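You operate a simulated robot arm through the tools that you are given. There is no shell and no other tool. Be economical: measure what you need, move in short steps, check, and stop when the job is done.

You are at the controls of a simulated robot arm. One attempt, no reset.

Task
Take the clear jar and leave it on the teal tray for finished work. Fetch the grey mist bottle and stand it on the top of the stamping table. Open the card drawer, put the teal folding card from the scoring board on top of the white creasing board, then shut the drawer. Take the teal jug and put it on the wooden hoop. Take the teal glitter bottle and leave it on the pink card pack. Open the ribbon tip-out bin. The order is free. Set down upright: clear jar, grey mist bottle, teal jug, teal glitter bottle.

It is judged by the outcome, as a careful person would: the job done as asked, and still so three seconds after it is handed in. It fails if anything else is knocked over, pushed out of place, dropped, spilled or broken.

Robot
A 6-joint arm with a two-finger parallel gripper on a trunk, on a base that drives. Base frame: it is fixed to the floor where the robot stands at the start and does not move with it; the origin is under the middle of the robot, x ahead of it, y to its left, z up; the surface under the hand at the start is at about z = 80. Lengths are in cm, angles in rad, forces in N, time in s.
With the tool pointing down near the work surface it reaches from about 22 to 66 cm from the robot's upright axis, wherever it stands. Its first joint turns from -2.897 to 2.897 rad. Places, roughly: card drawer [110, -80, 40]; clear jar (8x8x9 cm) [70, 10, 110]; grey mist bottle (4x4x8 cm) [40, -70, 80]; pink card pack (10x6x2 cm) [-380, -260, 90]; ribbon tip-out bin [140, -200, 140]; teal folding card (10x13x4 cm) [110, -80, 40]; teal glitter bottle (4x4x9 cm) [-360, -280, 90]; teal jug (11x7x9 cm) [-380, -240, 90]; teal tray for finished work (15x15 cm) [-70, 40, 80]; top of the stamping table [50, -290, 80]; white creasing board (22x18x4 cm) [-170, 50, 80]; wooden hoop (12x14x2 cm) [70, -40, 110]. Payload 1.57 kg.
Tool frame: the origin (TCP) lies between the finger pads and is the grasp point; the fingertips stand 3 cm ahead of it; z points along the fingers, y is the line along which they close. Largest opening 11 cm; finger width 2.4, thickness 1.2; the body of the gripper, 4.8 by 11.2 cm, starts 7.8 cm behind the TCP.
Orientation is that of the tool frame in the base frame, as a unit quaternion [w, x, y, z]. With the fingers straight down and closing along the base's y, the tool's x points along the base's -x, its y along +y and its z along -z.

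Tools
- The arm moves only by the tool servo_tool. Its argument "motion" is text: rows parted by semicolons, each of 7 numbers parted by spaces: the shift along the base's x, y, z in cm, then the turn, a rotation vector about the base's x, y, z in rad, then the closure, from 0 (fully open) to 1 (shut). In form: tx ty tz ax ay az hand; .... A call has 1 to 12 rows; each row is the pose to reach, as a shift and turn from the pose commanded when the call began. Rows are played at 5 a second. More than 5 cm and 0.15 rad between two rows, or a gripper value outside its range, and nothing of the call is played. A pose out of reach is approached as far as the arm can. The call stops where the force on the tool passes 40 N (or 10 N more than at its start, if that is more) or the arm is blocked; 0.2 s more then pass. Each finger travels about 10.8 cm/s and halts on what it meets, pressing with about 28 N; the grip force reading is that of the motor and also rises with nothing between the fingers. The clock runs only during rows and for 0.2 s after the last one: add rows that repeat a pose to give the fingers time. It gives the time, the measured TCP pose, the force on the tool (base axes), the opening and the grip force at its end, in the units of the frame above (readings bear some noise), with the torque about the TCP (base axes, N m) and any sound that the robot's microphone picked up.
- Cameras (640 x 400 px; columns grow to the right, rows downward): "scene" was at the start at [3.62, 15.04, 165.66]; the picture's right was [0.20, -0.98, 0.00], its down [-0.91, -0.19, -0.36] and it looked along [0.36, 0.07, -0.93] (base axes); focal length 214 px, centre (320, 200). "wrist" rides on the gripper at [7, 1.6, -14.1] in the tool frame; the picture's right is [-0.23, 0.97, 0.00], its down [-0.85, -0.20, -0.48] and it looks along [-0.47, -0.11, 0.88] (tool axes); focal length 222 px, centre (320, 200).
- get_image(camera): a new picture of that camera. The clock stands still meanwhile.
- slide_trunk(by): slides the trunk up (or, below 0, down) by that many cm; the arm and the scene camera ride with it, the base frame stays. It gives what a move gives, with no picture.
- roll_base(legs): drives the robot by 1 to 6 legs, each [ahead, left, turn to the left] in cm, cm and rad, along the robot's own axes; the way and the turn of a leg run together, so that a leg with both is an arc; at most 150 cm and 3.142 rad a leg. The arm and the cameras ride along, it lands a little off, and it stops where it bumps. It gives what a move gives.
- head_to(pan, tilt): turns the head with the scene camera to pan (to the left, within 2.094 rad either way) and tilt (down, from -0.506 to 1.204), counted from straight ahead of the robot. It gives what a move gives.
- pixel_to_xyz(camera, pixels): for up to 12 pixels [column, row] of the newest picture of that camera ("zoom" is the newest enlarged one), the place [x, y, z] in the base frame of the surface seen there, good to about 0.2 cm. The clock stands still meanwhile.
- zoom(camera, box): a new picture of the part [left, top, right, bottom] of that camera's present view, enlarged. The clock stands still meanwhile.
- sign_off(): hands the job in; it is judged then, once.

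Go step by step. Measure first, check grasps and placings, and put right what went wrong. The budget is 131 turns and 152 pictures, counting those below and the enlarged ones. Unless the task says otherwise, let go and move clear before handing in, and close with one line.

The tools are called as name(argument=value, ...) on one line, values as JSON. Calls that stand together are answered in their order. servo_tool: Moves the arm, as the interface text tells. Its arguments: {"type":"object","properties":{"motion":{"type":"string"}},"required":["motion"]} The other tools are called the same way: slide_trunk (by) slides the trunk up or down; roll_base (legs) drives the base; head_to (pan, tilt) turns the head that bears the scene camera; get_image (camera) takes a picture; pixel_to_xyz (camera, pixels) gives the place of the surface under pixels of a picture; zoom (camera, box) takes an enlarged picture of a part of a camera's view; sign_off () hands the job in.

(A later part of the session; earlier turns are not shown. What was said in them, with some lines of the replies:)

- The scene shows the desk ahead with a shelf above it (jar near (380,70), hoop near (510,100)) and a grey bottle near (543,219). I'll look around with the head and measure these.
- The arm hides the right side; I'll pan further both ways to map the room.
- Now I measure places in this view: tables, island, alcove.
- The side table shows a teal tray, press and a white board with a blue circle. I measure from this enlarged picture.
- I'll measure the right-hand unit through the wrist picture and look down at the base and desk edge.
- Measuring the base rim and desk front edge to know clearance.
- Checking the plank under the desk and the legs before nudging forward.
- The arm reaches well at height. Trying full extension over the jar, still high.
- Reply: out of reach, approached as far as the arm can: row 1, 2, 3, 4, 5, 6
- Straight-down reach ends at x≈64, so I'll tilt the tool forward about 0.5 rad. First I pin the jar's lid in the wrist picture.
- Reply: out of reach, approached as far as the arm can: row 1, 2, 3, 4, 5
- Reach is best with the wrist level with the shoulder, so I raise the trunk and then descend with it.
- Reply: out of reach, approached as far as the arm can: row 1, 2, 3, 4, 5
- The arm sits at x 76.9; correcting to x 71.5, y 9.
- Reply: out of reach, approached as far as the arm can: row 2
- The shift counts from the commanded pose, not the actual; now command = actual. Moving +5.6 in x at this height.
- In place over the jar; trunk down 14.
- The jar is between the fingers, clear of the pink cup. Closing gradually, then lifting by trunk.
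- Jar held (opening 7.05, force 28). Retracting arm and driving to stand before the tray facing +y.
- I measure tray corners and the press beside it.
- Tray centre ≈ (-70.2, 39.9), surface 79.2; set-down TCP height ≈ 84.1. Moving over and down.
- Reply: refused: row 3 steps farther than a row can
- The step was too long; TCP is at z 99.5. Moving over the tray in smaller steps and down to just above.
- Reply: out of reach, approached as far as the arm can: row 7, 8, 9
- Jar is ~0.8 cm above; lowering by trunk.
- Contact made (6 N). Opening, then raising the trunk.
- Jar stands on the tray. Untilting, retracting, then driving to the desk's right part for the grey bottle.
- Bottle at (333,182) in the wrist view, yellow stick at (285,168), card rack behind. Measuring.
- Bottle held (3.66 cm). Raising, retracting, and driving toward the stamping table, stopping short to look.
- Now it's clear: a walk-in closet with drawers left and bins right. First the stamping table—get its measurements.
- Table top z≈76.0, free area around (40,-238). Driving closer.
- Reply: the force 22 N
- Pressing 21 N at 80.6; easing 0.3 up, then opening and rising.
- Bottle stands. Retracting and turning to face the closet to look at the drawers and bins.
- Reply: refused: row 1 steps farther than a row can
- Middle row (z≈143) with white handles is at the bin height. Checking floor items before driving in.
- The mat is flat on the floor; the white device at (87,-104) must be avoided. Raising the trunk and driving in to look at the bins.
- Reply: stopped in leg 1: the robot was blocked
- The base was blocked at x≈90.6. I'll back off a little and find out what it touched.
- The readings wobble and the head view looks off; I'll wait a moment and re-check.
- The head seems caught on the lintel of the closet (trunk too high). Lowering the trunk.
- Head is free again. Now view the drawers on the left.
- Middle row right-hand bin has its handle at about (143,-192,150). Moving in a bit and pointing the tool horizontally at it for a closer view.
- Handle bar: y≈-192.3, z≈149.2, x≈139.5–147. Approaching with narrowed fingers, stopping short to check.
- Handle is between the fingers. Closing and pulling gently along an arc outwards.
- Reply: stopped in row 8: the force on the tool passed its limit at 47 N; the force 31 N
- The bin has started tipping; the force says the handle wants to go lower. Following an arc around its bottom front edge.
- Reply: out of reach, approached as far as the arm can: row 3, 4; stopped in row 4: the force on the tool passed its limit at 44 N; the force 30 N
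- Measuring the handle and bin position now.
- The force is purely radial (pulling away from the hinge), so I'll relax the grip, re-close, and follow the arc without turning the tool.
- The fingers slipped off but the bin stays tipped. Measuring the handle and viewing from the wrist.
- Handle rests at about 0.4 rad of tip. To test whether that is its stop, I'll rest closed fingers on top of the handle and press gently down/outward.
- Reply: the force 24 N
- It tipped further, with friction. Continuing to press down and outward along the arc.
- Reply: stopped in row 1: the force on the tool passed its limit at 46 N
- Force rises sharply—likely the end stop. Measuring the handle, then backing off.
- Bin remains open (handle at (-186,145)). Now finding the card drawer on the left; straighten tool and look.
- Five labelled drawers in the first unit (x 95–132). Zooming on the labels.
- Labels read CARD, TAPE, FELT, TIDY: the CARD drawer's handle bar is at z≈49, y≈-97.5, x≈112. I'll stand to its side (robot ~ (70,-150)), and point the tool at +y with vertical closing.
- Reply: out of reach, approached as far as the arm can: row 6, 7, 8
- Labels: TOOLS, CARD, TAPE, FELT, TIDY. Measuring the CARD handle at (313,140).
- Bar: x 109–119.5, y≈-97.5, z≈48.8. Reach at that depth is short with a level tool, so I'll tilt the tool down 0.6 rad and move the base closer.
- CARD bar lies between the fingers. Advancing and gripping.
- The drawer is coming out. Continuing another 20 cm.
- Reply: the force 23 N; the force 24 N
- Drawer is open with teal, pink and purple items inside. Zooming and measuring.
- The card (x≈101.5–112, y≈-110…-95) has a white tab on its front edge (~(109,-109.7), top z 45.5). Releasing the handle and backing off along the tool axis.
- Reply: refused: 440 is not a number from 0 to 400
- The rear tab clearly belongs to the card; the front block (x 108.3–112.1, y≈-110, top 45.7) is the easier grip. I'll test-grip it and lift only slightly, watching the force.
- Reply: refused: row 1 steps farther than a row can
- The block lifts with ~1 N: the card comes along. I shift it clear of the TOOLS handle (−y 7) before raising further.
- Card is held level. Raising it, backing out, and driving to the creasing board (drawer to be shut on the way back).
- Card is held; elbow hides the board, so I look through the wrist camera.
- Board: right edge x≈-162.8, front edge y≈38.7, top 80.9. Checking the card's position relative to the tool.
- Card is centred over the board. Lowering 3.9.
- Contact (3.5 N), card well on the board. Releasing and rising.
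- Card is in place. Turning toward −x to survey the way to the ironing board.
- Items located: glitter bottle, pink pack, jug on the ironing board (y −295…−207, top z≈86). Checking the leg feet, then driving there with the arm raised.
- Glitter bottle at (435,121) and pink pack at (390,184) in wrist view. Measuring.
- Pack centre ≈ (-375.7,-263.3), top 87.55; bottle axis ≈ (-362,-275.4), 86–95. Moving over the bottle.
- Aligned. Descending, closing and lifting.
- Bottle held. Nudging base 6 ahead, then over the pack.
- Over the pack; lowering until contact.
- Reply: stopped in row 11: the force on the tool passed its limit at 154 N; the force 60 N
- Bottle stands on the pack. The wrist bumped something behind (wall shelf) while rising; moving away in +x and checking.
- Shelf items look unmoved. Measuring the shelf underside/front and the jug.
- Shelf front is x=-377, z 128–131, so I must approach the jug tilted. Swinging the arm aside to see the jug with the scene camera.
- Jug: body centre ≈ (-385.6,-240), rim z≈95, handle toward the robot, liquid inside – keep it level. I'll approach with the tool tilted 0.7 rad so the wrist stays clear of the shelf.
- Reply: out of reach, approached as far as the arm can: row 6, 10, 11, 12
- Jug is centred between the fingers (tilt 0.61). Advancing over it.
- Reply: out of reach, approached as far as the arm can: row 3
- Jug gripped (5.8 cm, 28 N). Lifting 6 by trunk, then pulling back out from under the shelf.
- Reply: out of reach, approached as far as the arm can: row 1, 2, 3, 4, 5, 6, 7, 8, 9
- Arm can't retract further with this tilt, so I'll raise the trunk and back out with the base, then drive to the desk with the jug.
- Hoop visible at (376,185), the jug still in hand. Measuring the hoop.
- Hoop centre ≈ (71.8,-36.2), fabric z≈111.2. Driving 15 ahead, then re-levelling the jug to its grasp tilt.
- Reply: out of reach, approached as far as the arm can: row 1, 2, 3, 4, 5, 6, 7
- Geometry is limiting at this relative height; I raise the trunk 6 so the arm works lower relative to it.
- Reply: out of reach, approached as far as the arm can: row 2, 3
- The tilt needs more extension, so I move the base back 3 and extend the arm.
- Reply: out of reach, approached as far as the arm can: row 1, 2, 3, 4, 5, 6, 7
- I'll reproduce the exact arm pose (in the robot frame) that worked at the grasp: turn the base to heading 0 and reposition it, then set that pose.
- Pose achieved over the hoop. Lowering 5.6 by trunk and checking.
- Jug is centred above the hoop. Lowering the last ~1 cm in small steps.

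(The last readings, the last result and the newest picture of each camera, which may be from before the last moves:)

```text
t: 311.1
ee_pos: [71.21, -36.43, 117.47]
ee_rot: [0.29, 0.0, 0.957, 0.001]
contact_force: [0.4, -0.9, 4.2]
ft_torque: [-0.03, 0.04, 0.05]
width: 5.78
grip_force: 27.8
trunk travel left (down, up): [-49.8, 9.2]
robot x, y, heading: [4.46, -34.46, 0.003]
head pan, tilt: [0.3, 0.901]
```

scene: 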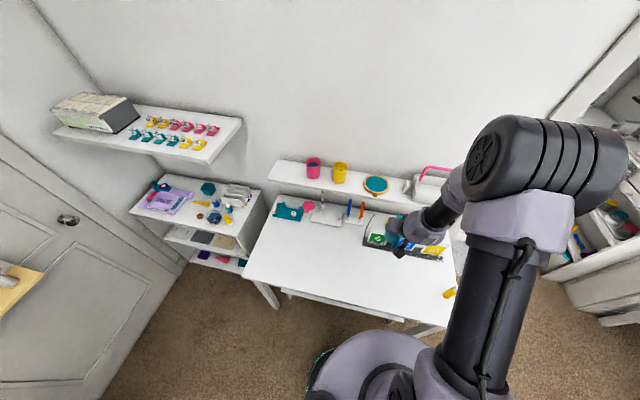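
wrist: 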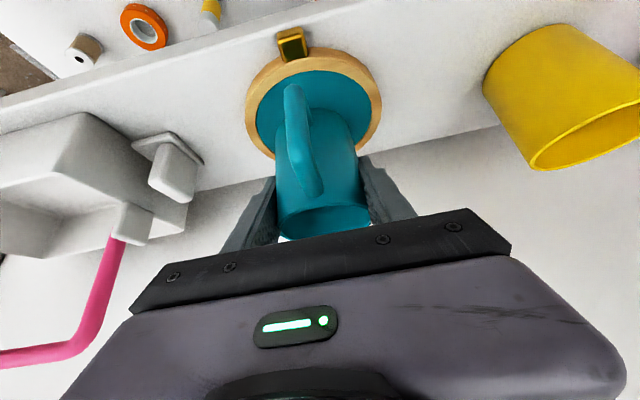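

Contact at 4 N. Opening slowly, then rising by trunk.

servo_tool(motion="0 0 0 0 0 0 0.5; 0 0 0 0 0 0 0.4; 0 0 0 0 0 0 0.3; 0 0 0 0 0 0 0.2; 0 0 0 0 0 0 0.2")

slide_trunk(by=9)

get_image(camera="wrist")

```text
t: 312.3
ee_pos: [71.3, -36.45, 117.34]
ee_rot: [0.289, 0.0, 0.957, 0.0]
contact_force: [0.2, -0.1, 0.3]
ft_torque: [-0.03, -0.01, -0.01]
width: 8.8
grip_force: 0.0
trunk travel left (down, up): [-49.8, 9.2]
robot x, y, heading: [4.29, -34.41, 0.002]
head pan, tilt: [0.3, 0.901]
```

```text
t: 313.5
ee_pos: [71.27, -36.48, 126.44]
ee_rot: [0.289, 0.001, 0.957, 0.001]
contact_force: [0.5, 0.0, 0.5]
ft_torque: [0.01, 0.03, -0.02]
width: 8.8
grip_force: 0.1
trunk travel left (down, up): [-58.8, 0.2]
robot x, y, heading: [3.99, -34.54, -0.002]
head pan, tilt: [0.3, 0.901]
```

```text
20 pictures are left
```

wrist: 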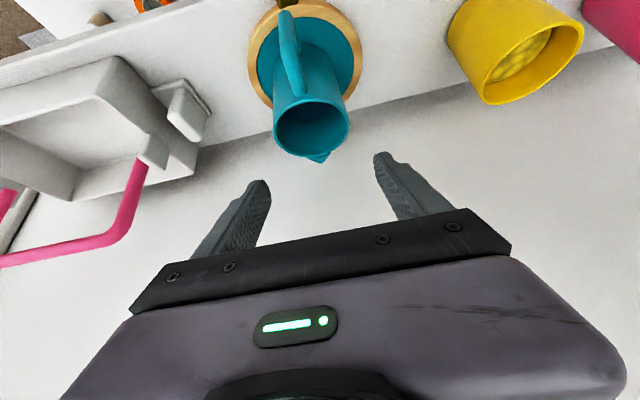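

Jug stands on the hoop. Backing away, then straightening the arm and going back to shut the drawer.

roll_base(legs=[[-40, 0, 0], [0, -114, 0]])

servo_tool(motion="-1 0 0 0 0.12 0 1; -3 0 0 0 0.24 0 1; -6 0 0 0 0.36 0 1; -10 0 0 0 0.48 0 1; -14 0 0 0 0.588 0 1; -18 0 0 0 0.588 0 1; -22 0 0 0 0.588 0 1; -26 0 0 0 0.588 0 1; -26 0 0 0 0.588 0 1")

slide_trunk(by=-34)

roll_base(legs=[[112, 0, 0]])

```text
t: 321.5
ee_pos: [30.73, -151.72, 126.33]
ee_rot: [0.289, 0.004, 0.957, 0.0]
contact_force: [0.4, 0.6, -0.3]
ft_torque: [0.03, 0.0, -0.01]
width: 8.8
grip_force: 0.0
trunk travel left (down, up): [-58.8, 0.2]
robot x, y, heading: [-36.47, -149.39, -0.01]
head pan, tilt: [0.3, 0.901]
```

```text
t: 323.5
ee_pos: [4.67, -151.76, 126.44]
ee_rot: [-0.001, 0.003, 1.0, -0.002]
contact_force: [-0.2, 0.1, 0.5]
ft_torque: [-0.02, 0.0, -0.01]
width: 0.0
grip_force: 20.4
out of reach, approached as far as the arm can: row 1, 2, 3
trunk travel left (down, up): [-58.8, 0.2]
robot x, y, heading: [-36.34, -149.64, -0.005]
head pan, tilt: [0.3, 0.901]
```

```text
t: 326.8
ee_pos: [4.68, -151.95, 92.4]
ee_rot: [-0.002, 0.003, 1.0, -0.001]
contact_force: [-0.3, 0.3, 0.8]
ft_torque: [0.02, -0.01, -0.06]
width: 0.01
grip_force: 21.1
trunk travel left (down, up): [-24.8, 34.2]
robot x, y, heading: [-36.39, -149.45, -0.008]
head pan, tilt: [0.3, 0.901]
```

```text
t: 332.6
ee_pos: [117.45, -150.51, 92.29]
ee_rot: [-0.001, -0.006, 1.0, -0.002]
contact_force: [0.3, 0.1, 0.3]
ft_torque: [0.01, 0.0, -0.02]
width: 0.0
grip_force: 21.6
trunk travel left (down, up): [-24.8, 34.2]
robot x, y, heading: [76.28, -149.01, 0.012]
head pan, tilt: [0.3, 0.901]
```

servo_tool(motion="-1.5 2 0 0.14 0 0 1; -3 4 0 0.28 0 0 1; -4.5 6 0 0.42 0 0 1; -6 8 0 0.56 0 0 1; -7.5 10 0 0.7 0 0 1; -9 12 0 0.84 0 0 1; -11.5 14 0 0.971 0 0 1; -11.5 16 0 0.971 0 0 1; -11.5 16 0 0.971 0 0 1")

slide_trunk(by=-24.3)

get_image(camera="wrist")

```text
t: 334.6
ee_pos: [105.83, -134.56, 92.38]
ee_rot: [0.003, -0.006, 0.885, 0.466]
contact_force: [-0.7, 0.1, 0.7]
ft_torque: [-0.04, 0.02, -0.02]
width: 0.01
grip_force: 21.7
trunk travel left (down, up): [-24.8, 34.2]
robot x, y, heading: [76.68, -148.97, 0.016]
head pan, tilt: [0.3, 0.901]
```

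```text
t: 337.1
ee_pos: [105.81, -134.53, 67.99]
ee_rot: [0.002, -0.006, 0.885, 0.465]
contact_force: [0.5, -0.1, 1.1]
ft_torque: [0.01, -0.03, 0.0]
width: 0.01
grip_force: 21.1
trunk travel left (down, up): [-0.5, 58.5]
robot x, y, heading: [76.3, -148.89, 0.016]
head pan, tilt: [0.3, 0.901]
```

```text
19 pictures are left
```

wrist: 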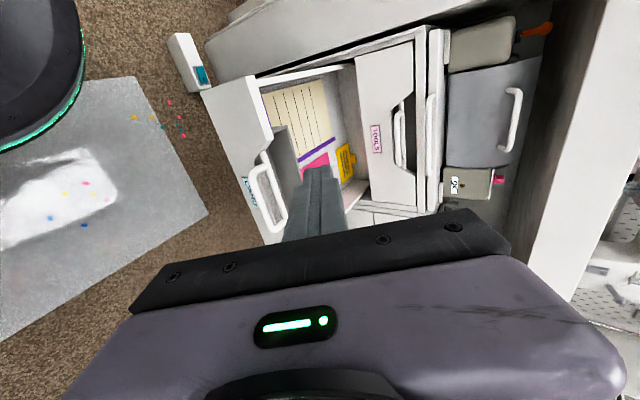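

pixel_to_xyz(camera="wrist", pixels=[[262, 180], [270, 210], [230, 120], [245, 190], [215, 110], [240, 150], [258, 100], [285, 235], [225, 100]])

```text
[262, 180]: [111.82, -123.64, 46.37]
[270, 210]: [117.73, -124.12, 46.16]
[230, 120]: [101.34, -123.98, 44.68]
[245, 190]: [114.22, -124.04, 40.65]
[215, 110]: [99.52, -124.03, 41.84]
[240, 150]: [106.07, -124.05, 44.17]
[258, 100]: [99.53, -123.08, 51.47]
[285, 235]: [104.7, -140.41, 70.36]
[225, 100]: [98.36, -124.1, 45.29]
```

Drawer face at y≈-124. Lowering beside the handle and pushing it shut.

servo_tool(motion="0 0 -4.5 0 0 0 1; 0 0 -9 0 0 0 1; 0 0 -13.5 0 0 0 1; 0 0 -18 0 0 0 1; 0 0 -22.5 0 0 0 1; 0 0 -23.3 0 0 0 1; 0 3 -23.3 0 0 0 1; 0 5.5 -23.3 0 0 0 1; 0 8 -23.3 0 0 0 1; 0 11 -23.3 0 0 0 1; 0 14 -23.3 0 0 0 1; 0 17 -23.3 0 0 0 1")

get_image(camera="wrist")

```text
t: 339.7
ee_pos: [105.76, -117.51, 44.76]
ee_rot: [0.002, -0.006, 0.886, 0.465]
contact_force: [0.5, -0.7, -0.2]
ft_torque: [0.03, 0.01, -0.01]
width: 0.02
grip_force: 21.6
trunk travel left (down, up): [-0.5, 58.5]
robot x, y, heading: [76.3, -148.81, 0.011]
head pan, tilt: [0.3, 0.901]
```

```text
18 pictures are left
```

wrist: 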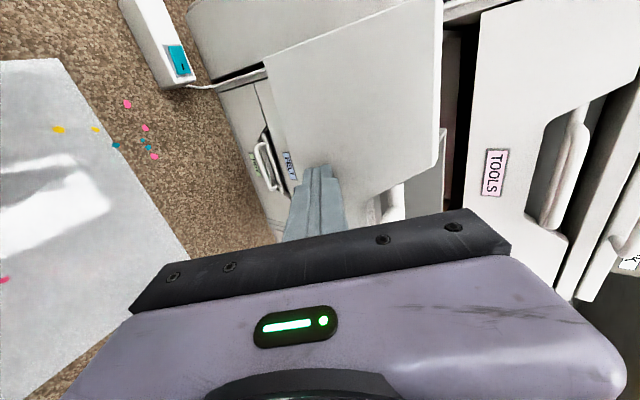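

The drawer is sliding in freely. Continuing until it meets its stop.

servo_tool(motion="0 3 0 0 0 0 1; 0 6 0 0 0 0 1; 0 9 0 0 0 0 1; 0 12 0 0 0 0 1; 0 15 0 0 0 0 1; 0 17.5 0 0 0 0 1; 0 19 0 0 0 0 1; 0 20 0 0 0 0 1; 0 20.6 0 0 0 0 1; 0 21 0 0 0 0 1; 0 21.4 0 0 0 0 1")

get_image(camera="wrist")

```text
t: 341.9
ee_pos: [105.86, -97.16, 44.64]
ee_rot: [0.001, -0.004, 0.886, 0.463]
contact_force: [-2.9, -15.9, 13.6]
ft_torque: [0.33, -0.03, -0.01]
width: 0.04
grip_force: 21.4
trunk travel left (down, up): [-0.5, 58.5]
robot x, y, heading: [76.17, -148.59, 0.013]
head pan, tilt: [0.3, 0.901]
stopped in row 10: the force on the tool passed its limit at 47 N (the readings are from after the stop); the commanded pose is now the measured one
```

```text
17 pictures are left
```

wrist: 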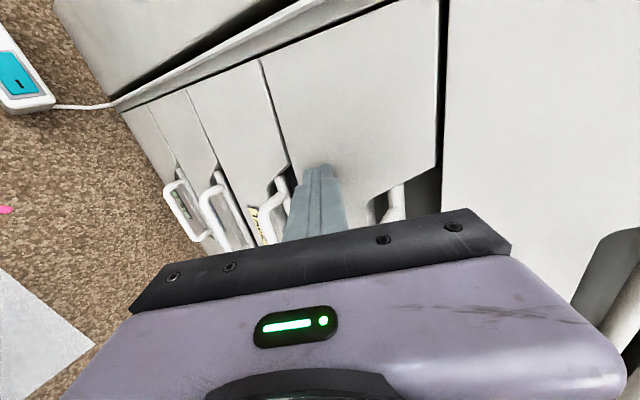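

Hard stop reached; the face looks flush. Verifying face depths, then backing off.

pixel_to_xyz(camera="wrist", pixels=[[380, 100], [350, 80], [400, 140], [500, 100], [230, 110], [250, 130]])

servo_tool(motion="0 -3 1 0 0 0 1; 0 -7 2 0 0 0 1; 0 -11 4 0 0 0 1; 0 -15 6 0 0 0 1; 0 -19 8 0 0 0 1; 0 -23 10 0 0 0 1; 0 -27 12 0 0 0 1; 0 -30 16 0 0 0 1; 0 -30 20 0 0 0 1; 0 -30 20 0 0 0 1")

get_image(camera="wrist")

head_to(pan=-0.5, tilt=0.2)

get_image(camera="scene")

```text
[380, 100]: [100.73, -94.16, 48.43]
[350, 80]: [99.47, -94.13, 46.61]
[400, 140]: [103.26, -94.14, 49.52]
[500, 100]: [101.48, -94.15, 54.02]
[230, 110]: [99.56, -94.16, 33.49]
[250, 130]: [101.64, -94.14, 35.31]
```

```text
t: 344.1
ee_pos: [105.96, -126.91, 64.4]
ee_rot: [0.001, -0.004, 0.887, 0.462]
contact_force: [-0.6, 0.2, -0.3]
ft_torque: [0.0, 0.01, 0.0]
width: 0.01
grip_force: 21.5
trunk travel left (down, up): [-0.5, 58.5]
robot x, y, heading: [76.25, -148.76, 0.011]
head pan, tilt: [0.3, 0.901]
```

```text
16 pictures are left
```

wrist: 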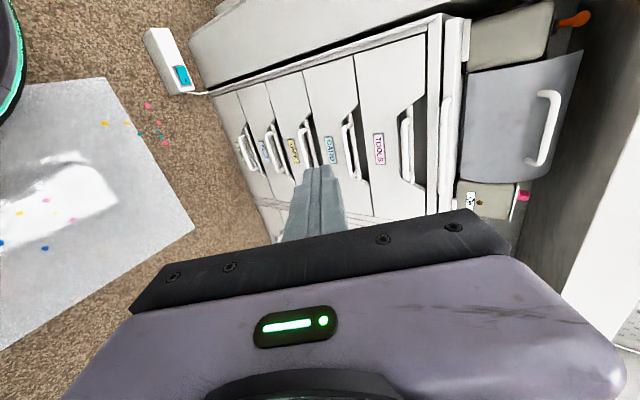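

```text
t: 345.2
ee_pos: [106.05, -126.91, 64.41]
ee_rot: [0.001, -0.004, 0.887, 0.463]
contact_force: [0.4, -0.3, 0.5]
ft_torque: [0.01, -0.01, 0.0]
width: 0.0
grip_force: 21.4
trunk travel left (down, up): [-0.5, 58.5]
robot x, y, heading: [76.65, -148.67, 0.014]
head pan, tilt: [-0.499, 0.201]
```

```text
15 pictures are left
```

scene: 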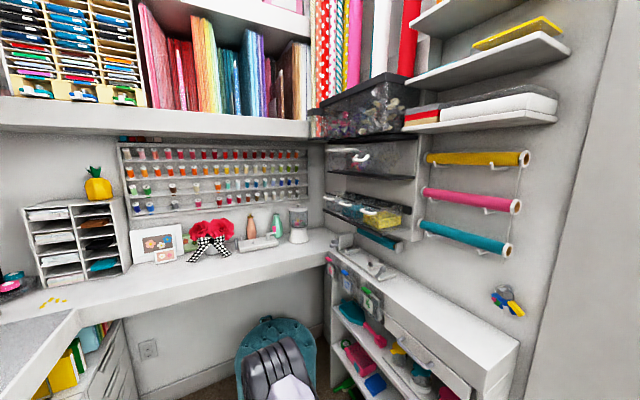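

Drawer is flush. Checking the ribbon bin's state.

zoom(camera="scene", box=[310, 120, 440, 250])

pixel_to_xyz(camera="zoom", pixels=[[240, 200], [215, 195], [255, 185], [110, 160], [330, 440]])

```text
3.08 times, centred on (375, 185) of scene
```

zoom: 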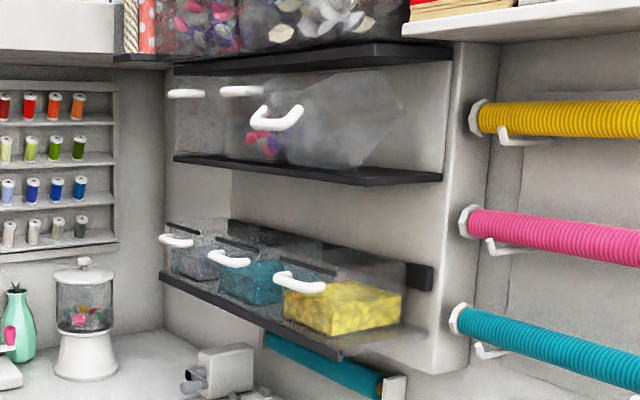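

```text
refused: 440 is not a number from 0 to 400
```

The middle-row right bin is tipped out and stays so, the drawer is flush, and all other items were seen set down. The arm is clear; handing in.

sign_off()

```text
The job is handed in.
```

All six jobs are done and handed in, with two uncertainties: no label confirmed the ribbon bin, so I chose it by its given position, and I bumped the robot twice (head on the closet lintel, wrist near the ironing-board shelf), with nothing seen to move.
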